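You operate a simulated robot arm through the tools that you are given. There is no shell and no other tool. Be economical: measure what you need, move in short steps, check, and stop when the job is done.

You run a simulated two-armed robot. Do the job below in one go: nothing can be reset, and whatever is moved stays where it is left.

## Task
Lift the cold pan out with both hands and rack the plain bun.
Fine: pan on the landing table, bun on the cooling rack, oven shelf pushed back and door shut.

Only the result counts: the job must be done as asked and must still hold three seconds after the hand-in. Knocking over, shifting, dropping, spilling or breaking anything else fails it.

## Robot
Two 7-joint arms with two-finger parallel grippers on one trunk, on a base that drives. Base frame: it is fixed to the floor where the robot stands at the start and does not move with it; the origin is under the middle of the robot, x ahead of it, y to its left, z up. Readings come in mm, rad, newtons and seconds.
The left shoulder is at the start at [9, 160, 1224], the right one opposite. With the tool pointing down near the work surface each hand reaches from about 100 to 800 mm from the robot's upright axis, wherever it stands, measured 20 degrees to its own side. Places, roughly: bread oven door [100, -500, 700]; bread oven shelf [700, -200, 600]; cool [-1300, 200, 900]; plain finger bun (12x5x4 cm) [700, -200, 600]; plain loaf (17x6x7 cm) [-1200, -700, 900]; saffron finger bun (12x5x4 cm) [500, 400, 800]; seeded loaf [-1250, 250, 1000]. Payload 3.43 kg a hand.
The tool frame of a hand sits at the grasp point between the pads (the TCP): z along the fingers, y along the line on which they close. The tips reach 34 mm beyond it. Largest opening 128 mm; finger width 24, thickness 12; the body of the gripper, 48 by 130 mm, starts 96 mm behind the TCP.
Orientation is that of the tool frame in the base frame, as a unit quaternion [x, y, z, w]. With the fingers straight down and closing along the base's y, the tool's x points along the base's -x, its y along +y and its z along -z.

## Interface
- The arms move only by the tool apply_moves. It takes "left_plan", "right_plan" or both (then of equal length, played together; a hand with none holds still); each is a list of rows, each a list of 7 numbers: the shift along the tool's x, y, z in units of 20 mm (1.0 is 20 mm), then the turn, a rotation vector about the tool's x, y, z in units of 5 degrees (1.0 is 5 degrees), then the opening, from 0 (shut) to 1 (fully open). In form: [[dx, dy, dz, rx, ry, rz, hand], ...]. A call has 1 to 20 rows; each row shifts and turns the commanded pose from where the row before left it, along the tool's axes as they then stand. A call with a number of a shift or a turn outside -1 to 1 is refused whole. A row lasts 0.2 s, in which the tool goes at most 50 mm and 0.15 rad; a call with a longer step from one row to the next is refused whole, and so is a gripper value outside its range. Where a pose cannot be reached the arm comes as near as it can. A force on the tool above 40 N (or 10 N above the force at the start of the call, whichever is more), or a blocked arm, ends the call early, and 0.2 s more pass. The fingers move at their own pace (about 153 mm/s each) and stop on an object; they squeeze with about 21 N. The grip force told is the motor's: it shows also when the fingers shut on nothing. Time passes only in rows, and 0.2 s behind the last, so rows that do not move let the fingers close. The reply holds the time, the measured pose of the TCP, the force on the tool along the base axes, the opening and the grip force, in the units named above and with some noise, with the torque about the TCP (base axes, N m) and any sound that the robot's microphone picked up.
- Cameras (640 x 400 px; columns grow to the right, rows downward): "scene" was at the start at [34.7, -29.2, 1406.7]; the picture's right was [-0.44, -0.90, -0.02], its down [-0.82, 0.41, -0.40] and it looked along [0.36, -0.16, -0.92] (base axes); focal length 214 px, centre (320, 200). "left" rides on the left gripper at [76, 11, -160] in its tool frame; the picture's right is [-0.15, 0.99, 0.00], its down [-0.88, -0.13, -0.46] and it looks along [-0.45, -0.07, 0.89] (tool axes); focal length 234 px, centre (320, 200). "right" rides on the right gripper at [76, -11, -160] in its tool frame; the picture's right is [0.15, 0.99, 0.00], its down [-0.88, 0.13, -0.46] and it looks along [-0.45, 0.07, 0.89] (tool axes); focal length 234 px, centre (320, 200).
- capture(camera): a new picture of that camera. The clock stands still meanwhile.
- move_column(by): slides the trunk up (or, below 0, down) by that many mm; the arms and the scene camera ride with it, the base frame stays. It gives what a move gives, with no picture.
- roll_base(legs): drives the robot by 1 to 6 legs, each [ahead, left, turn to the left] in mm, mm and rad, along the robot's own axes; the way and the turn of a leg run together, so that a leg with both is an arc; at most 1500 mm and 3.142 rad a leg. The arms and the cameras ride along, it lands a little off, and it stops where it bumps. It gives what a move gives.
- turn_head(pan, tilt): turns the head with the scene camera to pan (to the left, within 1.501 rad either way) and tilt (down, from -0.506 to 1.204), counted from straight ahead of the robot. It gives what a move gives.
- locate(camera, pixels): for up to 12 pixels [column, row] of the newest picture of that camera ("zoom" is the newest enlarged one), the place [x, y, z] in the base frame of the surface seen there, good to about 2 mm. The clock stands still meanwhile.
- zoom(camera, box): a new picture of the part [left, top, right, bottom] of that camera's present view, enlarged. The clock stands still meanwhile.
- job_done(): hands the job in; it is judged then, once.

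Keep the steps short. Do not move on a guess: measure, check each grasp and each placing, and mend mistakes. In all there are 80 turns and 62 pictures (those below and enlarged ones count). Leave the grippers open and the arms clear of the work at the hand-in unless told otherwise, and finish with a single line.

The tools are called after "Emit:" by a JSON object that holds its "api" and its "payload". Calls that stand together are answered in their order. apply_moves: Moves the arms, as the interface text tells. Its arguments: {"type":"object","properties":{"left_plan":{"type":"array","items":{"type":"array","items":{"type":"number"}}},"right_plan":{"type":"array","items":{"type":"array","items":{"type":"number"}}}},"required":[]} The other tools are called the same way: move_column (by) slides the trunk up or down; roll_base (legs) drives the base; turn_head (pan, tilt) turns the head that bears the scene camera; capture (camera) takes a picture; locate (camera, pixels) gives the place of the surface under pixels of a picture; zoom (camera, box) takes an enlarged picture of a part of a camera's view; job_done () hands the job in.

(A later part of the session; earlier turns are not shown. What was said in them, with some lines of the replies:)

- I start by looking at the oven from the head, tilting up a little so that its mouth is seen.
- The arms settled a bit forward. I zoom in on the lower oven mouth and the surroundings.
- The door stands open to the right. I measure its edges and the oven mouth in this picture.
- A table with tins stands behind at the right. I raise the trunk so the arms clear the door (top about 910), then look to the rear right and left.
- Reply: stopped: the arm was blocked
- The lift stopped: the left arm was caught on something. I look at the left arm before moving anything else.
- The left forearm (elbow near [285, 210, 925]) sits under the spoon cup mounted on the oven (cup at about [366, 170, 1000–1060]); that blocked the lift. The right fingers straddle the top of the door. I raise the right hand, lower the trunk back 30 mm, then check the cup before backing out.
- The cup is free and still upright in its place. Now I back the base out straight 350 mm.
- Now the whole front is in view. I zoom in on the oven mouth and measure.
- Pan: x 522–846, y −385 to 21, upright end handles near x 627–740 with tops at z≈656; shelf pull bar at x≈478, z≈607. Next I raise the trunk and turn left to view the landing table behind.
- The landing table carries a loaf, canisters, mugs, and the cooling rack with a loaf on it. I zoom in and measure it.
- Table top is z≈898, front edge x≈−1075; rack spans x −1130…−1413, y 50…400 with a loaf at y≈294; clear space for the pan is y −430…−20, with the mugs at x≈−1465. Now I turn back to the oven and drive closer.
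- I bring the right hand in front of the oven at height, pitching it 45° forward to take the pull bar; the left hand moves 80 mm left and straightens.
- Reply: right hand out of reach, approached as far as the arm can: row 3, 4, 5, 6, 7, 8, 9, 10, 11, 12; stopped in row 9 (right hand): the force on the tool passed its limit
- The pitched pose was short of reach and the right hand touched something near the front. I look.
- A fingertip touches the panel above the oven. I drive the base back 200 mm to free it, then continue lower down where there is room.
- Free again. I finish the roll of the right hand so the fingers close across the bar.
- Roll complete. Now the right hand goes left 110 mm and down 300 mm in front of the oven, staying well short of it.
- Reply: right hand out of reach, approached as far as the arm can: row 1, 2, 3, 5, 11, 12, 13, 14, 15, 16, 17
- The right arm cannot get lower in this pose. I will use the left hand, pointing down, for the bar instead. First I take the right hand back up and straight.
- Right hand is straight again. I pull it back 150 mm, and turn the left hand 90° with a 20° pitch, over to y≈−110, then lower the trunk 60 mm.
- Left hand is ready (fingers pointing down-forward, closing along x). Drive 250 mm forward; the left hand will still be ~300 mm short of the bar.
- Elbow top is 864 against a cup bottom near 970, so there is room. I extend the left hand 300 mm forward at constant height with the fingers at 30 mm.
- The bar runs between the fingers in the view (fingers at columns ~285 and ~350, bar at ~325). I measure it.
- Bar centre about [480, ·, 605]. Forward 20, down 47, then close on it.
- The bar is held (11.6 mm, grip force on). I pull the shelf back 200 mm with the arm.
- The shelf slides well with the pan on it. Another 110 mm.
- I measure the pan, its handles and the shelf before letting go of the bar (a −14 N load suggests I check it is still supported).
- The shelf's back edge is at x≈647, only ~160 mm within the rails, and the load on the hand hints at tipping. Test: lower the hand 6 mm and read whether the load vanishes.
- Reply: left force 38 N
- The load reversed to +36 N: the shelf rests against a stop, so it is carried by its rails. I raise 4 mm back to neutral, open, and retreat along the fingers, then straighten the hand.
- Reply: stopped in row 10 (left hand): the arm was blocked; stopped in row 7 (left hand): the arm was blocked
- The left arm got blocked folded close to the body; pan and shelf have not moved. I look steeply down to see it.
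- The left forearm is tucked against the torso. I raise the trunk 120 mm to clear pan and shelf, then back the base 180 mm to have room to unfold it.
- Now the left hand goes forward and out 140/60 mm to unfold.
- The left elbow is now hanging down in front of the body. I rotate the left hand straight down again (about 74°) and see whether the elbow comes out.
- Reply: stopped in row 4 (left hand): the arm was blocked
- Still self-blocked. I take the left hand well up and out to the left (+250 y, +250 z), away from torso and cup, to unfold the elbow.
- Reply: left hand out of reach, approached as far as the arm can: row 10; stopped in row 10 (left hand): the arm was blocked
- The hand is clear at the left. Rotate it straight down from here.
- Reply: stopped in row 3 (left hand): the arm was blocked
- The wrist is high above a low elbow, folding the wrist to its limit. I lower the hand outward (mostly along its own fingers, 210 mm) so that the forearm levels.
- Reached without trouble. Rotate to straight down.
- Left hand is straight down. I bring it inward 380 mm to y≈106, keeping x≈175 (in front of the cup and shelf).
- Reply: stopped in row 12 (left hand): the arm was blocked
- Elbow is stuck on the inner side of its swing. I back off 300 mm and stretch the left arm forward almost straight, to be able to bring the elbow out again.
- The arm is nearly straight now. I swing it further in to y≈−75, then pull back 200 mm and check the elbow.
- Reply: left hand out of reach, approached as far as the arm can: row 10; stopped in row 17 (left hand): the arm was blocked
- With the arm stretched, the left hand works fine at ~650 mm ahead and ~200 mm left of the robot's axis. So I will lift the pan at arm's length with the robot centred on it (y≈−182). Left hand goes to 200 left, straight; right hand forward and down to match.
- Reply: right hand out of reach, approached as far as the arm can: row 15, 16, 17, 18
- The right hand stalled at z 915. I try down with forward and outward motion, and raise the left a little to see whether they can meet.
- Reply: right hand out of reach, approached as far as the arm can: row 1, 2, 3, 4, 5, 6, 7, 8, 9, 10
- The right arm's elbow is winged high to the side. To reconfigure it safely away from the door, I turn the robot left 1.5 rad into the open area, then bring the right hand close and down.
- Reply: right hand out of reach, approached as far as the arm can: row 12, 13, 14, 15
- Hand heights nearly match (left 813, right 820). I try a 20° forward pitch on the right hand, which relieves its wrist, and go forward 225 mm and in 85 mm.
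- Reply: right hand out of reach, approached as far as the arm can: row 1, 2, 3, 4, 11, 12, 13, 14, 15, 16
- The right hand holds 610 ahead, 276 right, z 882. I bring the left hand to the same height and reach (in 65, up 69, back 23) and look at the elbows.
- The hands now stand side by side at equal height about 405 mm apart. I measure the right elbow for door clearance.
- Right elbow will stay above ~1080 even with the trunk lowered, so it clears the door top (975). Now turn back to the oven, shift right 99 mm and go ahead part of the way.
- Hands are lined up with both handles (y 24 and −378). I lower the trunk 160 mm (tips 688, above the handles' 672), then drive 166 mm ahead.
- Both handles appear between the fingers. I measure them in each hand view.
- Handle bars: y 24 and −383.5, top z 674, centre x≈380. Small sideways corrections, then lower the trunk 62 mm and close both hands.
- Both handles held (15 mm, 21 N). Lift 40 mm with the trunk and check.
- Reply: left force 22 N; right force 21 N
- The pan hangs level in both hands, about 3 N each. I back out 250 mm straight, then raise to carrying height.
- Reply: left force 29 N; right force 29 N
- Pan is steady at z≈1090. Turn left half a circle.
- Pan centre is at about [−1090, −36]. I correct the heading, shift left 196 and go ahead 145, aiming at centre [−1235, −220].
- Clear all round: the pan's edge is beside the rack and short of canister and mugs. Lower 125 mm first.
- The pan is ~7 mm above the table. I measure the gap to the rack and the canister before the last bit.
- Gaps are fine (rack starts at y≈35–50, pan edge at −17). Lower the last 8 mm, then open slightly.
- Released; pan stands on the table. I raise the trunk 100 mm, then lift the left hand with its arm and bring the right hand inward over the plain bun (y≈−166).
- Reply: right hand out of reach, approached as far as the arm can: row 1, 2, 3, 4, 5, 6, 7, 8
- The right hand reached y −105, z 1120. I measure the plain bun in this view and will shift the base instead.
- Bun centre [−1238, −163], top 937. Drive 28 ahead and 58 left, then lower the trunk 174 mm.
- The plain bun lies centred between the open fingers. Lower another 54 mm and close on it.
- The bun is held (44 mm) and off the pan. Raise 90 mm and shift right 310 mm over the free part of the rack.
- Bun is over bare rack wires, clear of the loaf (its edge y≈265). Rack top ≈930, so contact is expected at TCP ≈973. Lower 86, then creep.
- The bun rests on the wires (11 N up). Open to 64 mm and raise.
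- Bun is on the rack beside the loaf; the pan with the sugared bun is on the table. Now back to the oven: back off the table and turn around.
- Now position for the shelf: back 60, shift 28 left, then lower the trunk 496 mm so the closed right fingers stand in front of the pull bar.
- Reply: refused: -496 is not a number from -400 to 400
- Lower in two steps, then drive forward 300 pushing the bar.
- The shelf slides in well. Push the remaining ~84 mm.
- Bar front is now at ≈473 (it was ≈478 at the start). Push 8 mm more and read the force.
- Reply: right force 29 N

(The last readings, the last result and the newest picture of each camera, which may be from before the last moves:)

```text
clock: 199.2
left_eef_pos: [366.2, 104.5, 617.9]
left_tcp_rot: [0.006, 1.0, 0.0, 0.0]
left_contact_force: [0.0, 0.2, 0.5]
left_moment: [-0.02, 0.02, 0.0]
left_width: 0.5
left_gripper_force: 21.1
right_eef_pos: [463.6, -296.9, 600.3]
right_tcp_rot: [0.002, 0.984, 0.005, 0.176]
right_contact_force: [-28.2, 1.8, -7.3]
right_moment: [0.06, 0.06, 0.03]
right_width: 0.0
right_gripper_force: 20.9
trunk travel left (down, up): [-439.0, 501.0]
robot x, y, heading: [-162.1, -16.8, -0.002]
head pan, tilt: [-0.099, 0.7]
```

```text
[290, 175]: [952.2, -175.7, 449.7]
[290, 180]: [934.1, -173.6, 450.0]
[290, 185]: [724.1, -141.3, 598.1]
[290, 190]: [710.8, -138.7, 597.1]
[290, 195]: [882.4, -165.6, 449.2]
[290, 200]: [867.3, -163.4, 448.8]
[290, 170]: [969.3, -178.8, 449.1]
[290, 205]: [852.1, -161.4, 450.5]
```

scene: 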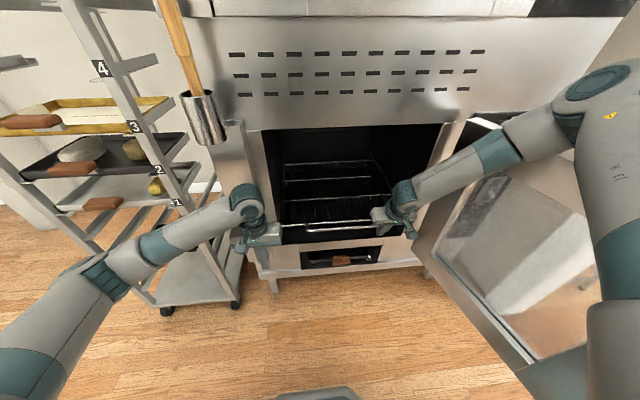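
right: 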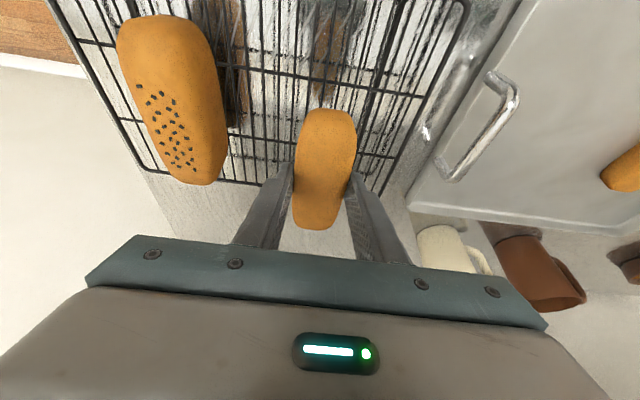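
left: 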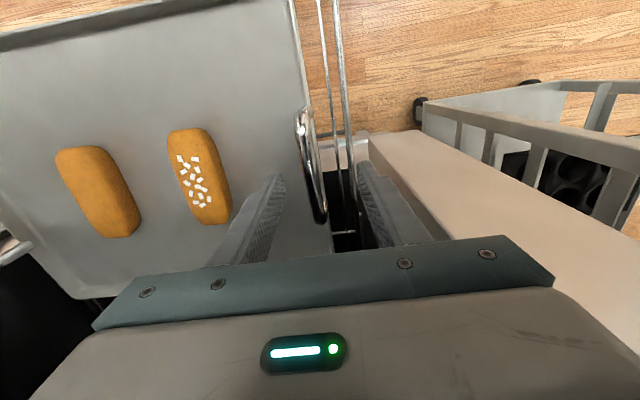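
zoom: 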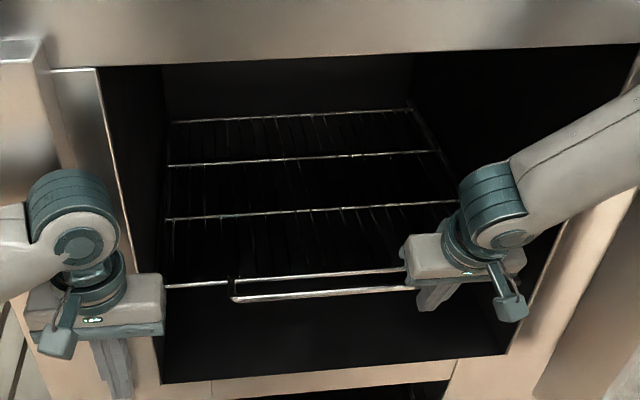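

Stopped at −28 N: the shelf is home. Now back off 450 mm, raise the hands above door height and pull the right hand in, so that the left hand can close the door from outside.

Emit:
{"api": "roll_base", "payload": {"legs": [[-460, 0, 0]]}}

Emit:
{"api": "move_column", "payload": {"by": 400}}

Emit:
{"api": "move_column", "payload": {"by": 60}}

Emit:
{"api": "apply_moves", "payload": {"right_plan": [[0.94, 0, -0.34, 0, 0, 0, 0.3], [0.94, 0, -0.34, 0, 0, 0, 0.3], [0.94, 0, -0.34, 0, 0, 0, 0.3], [0.94, 0, -0.34, 0, 0, 0, 0.3], [0.94, 0, -0.34, 0, 0, 0, 0.3], [0.94, 0, -0.34, 0, 0, 0, 0.3], [0.94, 0, -0.34, 0, 0, 0, 0.3], [0.94, 0, -0.34, 0, 0, 0, 0.3], [0.94, 0, -0.34, 0, 0, 0, 0.3]]}}

```text
clock: 201.9
left_eef_pos: [-99.1, 102.0, 617.4]
left_tcp_rot: [0.013, 1.0, -0.001, -0.001]
left_contact_force: [-0.1, 0.0, 0.6]
left_moment: [-0.02, 0.0, 0.03]
left_width: 0.0
left_gripper_force: 21.3
right_eef_pos: [-5.4, -300.4, 599.0]
right_tcp_rot: [0.006, 0.984, 0.004, 0.176]
right_contact_force: [-0.4, 0.3, 0.5]
right_moment: [0.0, -0.03, 0.01]
right_width: 0.1
right_gripper_force: 21.3
trunk travel left (down, up): [-439.0, 501.0]
robot x, y, heading: [-629.7, -17.2, -0.009]
head pan, tilt: [-0.099, 0.7]
```

```text
clock: 205.8
left_eef_pos: [-98.6, 104.6, 1016.9]
left_tcp_rot: [0.013, 1.0, -0.001, 0.0]
left_contact_force: [-0.2, -0.2, 0.3]
left_moment: [0.0, -0.04, -0.04]
left_width: 0.1
left_gripper_force: 21.0
right_eef_pos: [-5.3, -301.6, 1000.6]
right_tcp_rot: [0.007, 0.985, 0.004, 0.175]
right_contact_force: [0.2, 0.0, -0.4]
right_moment: [0.02, 0.01, 0.0]
right_width: 0.0
right_gripper_force: 21.1
trunk travel left (down, up): [-839.0, 101.0]
robot x, y, heading: [-628.3, -12.0, -0.008]
head pan, tilt: [-0.099, 0.7]
```

```text
clock: 206.8
left_eef_pos: [-98.2, 102.5, 1076.3]
left_tcp_rot: [0.012, 1.0, 0.0, 0.001]
left_contact_force: [-0.4, -1.0, -0.2]
left_moment: [0.0, 0.0, -0.01]
left_width: 0.1
left_gripper_force: 21.0
right_eef_pos: [-3.5, -300.8, 1059.4]
right_tcp_rot: [0.007, 0.985, 0.005, 0.174]
right_contact_force: [0.5, 0.0, -0.1]
right_moment: [-0.01, -0.01, -0.01]
right_width: 0.0
right_gripper_force: 21.2
trunk travel left (down, up): [-899.0, 41.0]
robot x, y, heading: [-629.0, -17.5, -0.008]
head pan, tilt: [-0.099, 0.7]
```

```text
clock: 208.8
left_eef_pos: [-98.4, 102.3, 1076.8]
left_tcp_rot: [0.012, 1.0, -0.001, 0.001]
left_contact_force: [-0.5, 0.1, -0.5]
left_moment: [-0.02, 0.0, -0.02]
left_width: 0.1
left_gripper_force: 21.0
right_eef_pos: [-183.9, -298.8, 1058.7]
right_tcp_rot: [0.007, 0.985, 0.004, 0.175]
right_contact_force: [-0.5, 0.2, -0.7]
right_moment: [-0.04, 0.0, 0.01]
right_width: 38.2
right_gripper_force: 0.1
trunk travel left (down, up): [-899.0, 41.0]
robot x, y, heading: [-633.8, -14.4, -0.009]
head pan, tilt: [-0.099, 0.7]
```

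Left hand is 1076 high (tips ~1042, above the door's 975). I strafe right 752 mm past the door end to put the left hand outside the door, and look.

Emit:
{"api": "roll_base", "payload": {"legs": [[38, -752, 0.009]]}}

Emit:
{"api": "turn_head", "payload": {"pan": 0.2, "tilt": 0.8}}

Emit:
{"api": "capture", "payload": {"camera": "scene"}}

```text
clock: 212.8
left_eef_pos: [-65.4, -644.0, 1076.1]
left_tcp_rot: [0.006, 1.0, -0.002, 0.0]
left_contact_force: [0.9, -0.1, 0.3]
left_moment: [0.0, 0.0, -0.01]
left_width: 0.0
left_gripper_force: 20.5
right_eef_pos: [-145.3, -1045.5, 1059.7]
right_tcp_rot: [0.0, 0.984, 0.004, 0.175]
right_contact_force: [-0.4, 0.5, -0.4]
right_moment: [0.01, 0.05, 0.0]
right_width: 38.4
right_gripper_force: 0.1
trunk travel left (down, up): [-899.0, 41.0]
robot x, y, heading: [-592.1, -765.5, -0.0]
head pan, tilt: [-0.099, 0.7]
```

```text
clock: 213.7
left_eef_pos: [-64.7, -644.5, 1076.5]
left_tcp_rot: [0.004, 1.0, -0.001, 0.0]
left_contact_force: [-0.2, 0.5, 0.9]
left_moment: [0.01, -0.02, -0.03]
left_width: 0.0
left_gripper_force: 20.7
right_eef_pos: [-144.3, -1046.1, 1060.0]
right_tcp_rot: [0.0, 0.984, 0.005, 0.176]
right_contact_force: [-0.1, -0.8, 0.5]
right_moment: [0.01, 0.07, 0.03]
right_width: 38.3
right_gripper_force: 0.1
trunk travel left (down, up): [-899.0, 41.0]
robot x, y, heading: [-592.6, -767.5, 0.003]
head pan, tilt: [0.201, 0.799]
```

```text
3 pictures are left
```

scene: 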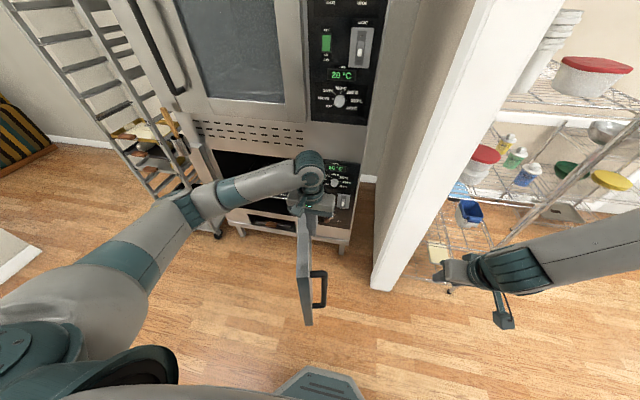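

The door has a handle on its outer face, and a pillar stands to the right. I measure these before lowering.

Emit:
{"api": "locate", "payload": {"camera": "scene", "pixels": [[308, 322], [303, 245], [311, 245], [312, 272], [324, 290], [320, 306], [380, 285], [430, 140], [385, 180], [312, 315], [450, 265], [305, 215]]}}

```text
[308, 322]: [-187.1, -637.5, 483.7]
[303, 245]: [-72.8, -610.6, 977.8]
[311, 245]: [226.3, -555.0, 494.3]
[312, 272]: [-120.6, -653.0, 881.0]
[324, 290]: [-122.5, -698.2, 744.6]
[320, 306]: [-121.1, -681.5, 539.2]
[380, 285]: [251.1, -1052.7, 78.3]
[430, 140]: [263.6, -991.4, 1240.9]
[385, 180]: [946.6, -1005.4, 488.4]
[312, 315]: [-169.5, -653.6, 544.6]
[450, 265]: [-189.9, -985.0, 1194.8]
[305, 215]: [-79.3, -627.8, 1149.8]
```

Door outer face is ~78 mm out from its inner one, with the handle at x≈−121. I move the left hand to x≈15, y≈−664 (hingeward of the handle), then lower to z≈905 so only the fingers will touch the door.

Emit:
{"api": "roll_base", "payload": {"legs": [[80, -20, 0]]}}

Emit:
{"api": "move_column", "payload": {"by": -170}}

Emit:
{"api": "roll_base", "payload": {"legs": [[-35, 130, 0], [-7, 127, 0], [44, 115, 0]]}}

```text
clock: 214.7
left_eef_pos: [11.7, -662.4, 1078.4]
left_tcp_rot: [0.005, 1.0, -0.002, 0.001]
left_contact_force: [-0.5, 0.2, -0.1]
left_moment: [0.0, -0.01, 0.01]
left_width: 0.0
left_gripper_force: 21.2
right_eef_pos: [-68.6, -1062.8, 1060.9]
right_tcp_rot: [0.0, 0.984, 0.006, 0.177]
right_contact_force: [-0.4, -0.1, -0.4]
right_moment: [0.01, -0.05, -0.02]
right_width: 38.2
right_gripper_force: 0.1
trunk travel left (down, up): [-899.0, 41.0]
robot x, y, heading: [-513.9, -784.5, 0.004]
head pan, tilt: [0.201, 0.799]
```

```text
clock: 216.7
left_eef_pos: [14.5, -663.5, 906.5]
left_tcp_rot: [0.005, 1.0, -0.001, 0.0]
left_contact_force: [-0.4, 1.4, 0.4]
left_moment: [-0.03, 0.0, 0.01]
left_width: 0.0
left_gripper_force: 21.1
right_eef_pos: [-65.0, -1065.2, 888.8]
right_tcp_rot: [0.0, 0.985, 0.005, 0.173]
right_contact_force: [0.4, -0.2, -0.7]
right_moment: [0.0, -0.01, 0.02]
right_width: 38.6
right_gripper_force: 0.1
trunk travel left (down, up): [-729.0, 211.0]
robot x, y, heading: [-513.8, -786.7, 0.0]
head pan, tilt: [0.201, 0.799]
```

```text
clock: 219.7
left_eef_pos: [15.6, -291.2, 907.2]
left_tcp_rot: [0.004, 1.0, 0.0, -0.001]
left_contact_force: [-0.3, 0.6, 0.0]
left_moment: [0.03, -0.02, 0.04]
left_width: 0.0
left_gripper_force: 20.8
right_eef_pos: [-65.0, -693.4, 888.9]
right_tcp_rot: [-0.002, 0.985, 0.005, 0.175]
right_contact_force: [0.3, 0.0, -0.3]
right_moment: [0.03, 0.04, -0.02]
right_width: 38.5
right_gripper_force: 0.1
trunk travel left (down, up): [-729.0, 211.0]
robot x, y, heading: [-514.6, -412.2, 0.006]
head pan, tilt: [0.201, 0.799]
5 turns are left
```

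Pushing goes freely. I continue along the door's arc to closed, and look (few turns left).

Emit:
{"api": "roll_base", "payload": {"legs": [[75, 88, 0], [90, 61, 0], [95, 33, 0], [96, 16, 0]]}}

Emit:
{"api": "capture", "payload": {"camera": "scene"}}

Emit:
{"api": "locate", "payload": {"camera": "scene", "pixels": [[200, 200], [230, 220], [260, 200], [220, 260], [260, 250], [180, 230], [300, 240], [150, 200], [330, 220], [240, 300], [280, 300], [200, 240]]}}

```text
clock: 223.2
left_eef_pos: [374.0, -94.1, 905.1]
left_tcp_rot: [0.007, 1.0, -0.002, 0.0]
left_contact_force: [-0.3, 0.5, 0.4]
left_moment: [0.03, 0.01, -0.03]
left_width: 0.2
left_gripper_force: 21.4
right_eef_pos: [292.3, -496.7, 889.1]
right_tcp_rot: [0.001, 0.985, 0.005, 0.174]
right_contact_force: [-0.1, 0.7, 0.1]
right_moment: [0.01, -0.02, -0.02]
right_width: 38.5
right_gripper_force: 0.0
trunk travel left (down, up): [-729.0, 211.0]
robot x, y, heading: [-155.6, -213.3, -0.003]
head pan, tilt: [0.201, 0.799]
```

```text
2 pictures are left
```

scene: 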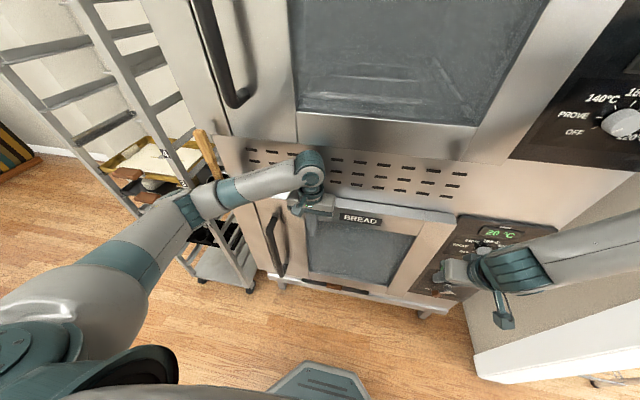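

```text
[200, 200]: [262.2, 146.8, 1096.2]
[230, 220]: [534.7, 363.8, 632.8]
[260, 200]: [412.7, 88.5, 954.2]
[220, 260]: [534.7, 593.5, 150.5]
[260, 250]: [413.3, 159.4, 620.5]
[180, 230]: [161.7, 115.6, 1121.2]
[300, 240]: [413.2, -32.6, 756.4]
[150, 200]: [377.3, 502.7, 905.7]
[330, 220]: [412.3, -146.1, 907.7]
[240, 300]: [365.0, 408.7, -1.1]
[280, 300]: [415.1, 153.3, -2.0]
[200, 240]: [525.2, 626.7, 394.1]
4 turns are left
```

The door lies parallel to the oven front (face x 412–413 from y 159 to −146). I shift right 60 to stay off the cup, press it gently, then back away, open both hands and check.

Emit:
{"api": "roll_base", "payload": {"legs": [[0, -60, 0], [30, 0, 0]]}}

Emit:
{"api": "roll_base", "payload": {"legs": [[-350, 0, 0]]}}

Emit:
{"api": "apply_moves", "payload": {"left_plan": [[0, 0, 0, 0, 0, 0, 1], [0, 0, 0, 0, 0, 0, 1], [0, 0, 0, 0, 0, 0, 1]], "right_plan": [[0, 0, 0, 0, 0, 0, 1], [0, 0, 0, 0, 0, 0, 1], [0, 0, 0, 0, 0, 0, 1]]}}

Emit:
{"api": "turn_head", "payload": {"pan": 0.1, "tilt": 0.6}}

Emit:
{"api": "capture", "payload": {"camera": "scene"}}

```text
clock: 224.7
left_eef_pos: [399.8, -151.5, 906.6]
left_tcp_rot: [0.008, 1.0, 0.0, -0.004]
left_contact_force: [1.0, -0.4, 0.1]
left_moment: [0.0, 0.05, 0.04]
left_width: 0.1
left_gripper_force: 21.0
right_eef_pos: [322.0, -554.0, 888.5]
right_tcp_rot: [0.001, 0.985, 0.005, 0.175]
right_contact_force: [-0.7, 0.7, 0.1]
right_moment: [-0.01, 0.01, -0.03]
right_width: 38.4
right_gripper_force: 0.0
trunk travel left (down, up): [-729.0, 211.0]
robot x, y, heading: [-123.2, -275.5, -0.001]
head pan, tilt: [0.201, 0.799]
stopped in leg 2: the force on the tool passed its limit (the readings are from after the stop); the commanded pose is now the measured one
```

```text
clock: 227.0
left_eef_pos: [50.5, -149.3, 905.5]
left_tcp_rot: [0.005, 1.0, 0.0, -0.004]
left_contact_force: [0.4, 0.5, 1.1]
left_moment: [0.02, -0.03, -0.04]
left_width: 0.0
left_gripper_force: 21.2
right_eef_pos: [-24.1, -552.6, 889.9]
right_tcp_rot: [-0.002, 0.985, 0.005, 0.175]
right_contact_force: [0.3, 0.5, -0.2]
right_moment: [-0.02, 0.03, 0.01]
right_width: 38.6
right_gripper_force: 0.1
trunk travel left (down, up): [-729.0, 211.0]
robot x, y, heading: [-474.8, -278.0, 0.012]
head pan, tilt: [0.201, 0.799]
```

```text
clock: 227.8
left_eef_pos: [50.2, -149.5, 905.3]
left_tcp_rot: [0.005, 1.0, 0.001, -0.004]
left_contact_force: [-0.3, -1.0, -0.8]
left_moment: [-0.04, 0.05, 0.03]
left_width: 128.2
left_gripper_force: 0.0
right_eef_pos: [-25.0, -551.9, 890.4]
right_tcp_rot: [-0.003, 0.984, 0.006, 0.175]
right_contact_force: [-0.1, -0.2, 0.2]
right_moment: [0.01, -0.01, -0.03]
right_width: 127.7
right_gripper_force: 0.1
trunk travel left (down, up): [-729.0, 211.0]
robot x, y, heading: [-474.6, -277.1, 0.006]
head pan, tilt: [0.201, 0.799]
```

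```text
clock: 228.5
left_eef_pos: [49.8, -149.3, 907.5]
left_tcp_rot: [0.004, 1.0, -0.001, -0.004]
left_contact_force: [0.4, -0.4, -0.3]
left_moment: [-0.02, -0.04, 0.0]
left_width: 128.1
left_gripper_force: 0.0
right_eef_pos: [-25.6, -553.0, 889.5]
right_tcp_rot: [-0.002, 0.985, 0.005, 0.175]
right_contact_force: [0.0, -0.2, 0.6]
right_moment: [-0.03, -0.01, 0.0]
right_width: 127.9
right_gripper_force: 0.0
trunk travel left (down, up): [-729.0, 211.0]
robot x, y, heading: [-473.2, -279.3, 0.007]
head pan, tilt: [0.099, 0.6]
```

```text
1 pictures are left
3 turns are left
```

scene: 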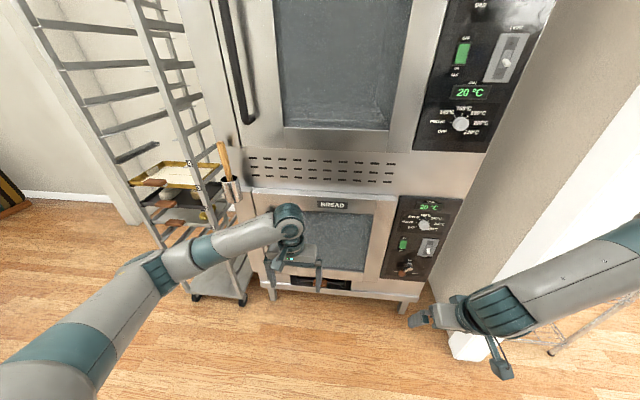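

The door stopped the push firmly at x≈412, so it is shut. The cup still hangs in its place. The hands are open and clear, so I hand in.

Emit:
{"api": "job_done", "payload": {}}

```text
The job is handed in.
```

Job handed in: the pan is on the landing table, the plain bun is on the cooling rack, the oven shelf is pushed back to its stop, and the door is shut. On the way, the left forearm bumped the spoon cup and a fingertip touched the oven panel; I saw no damage or shift in later pictures.
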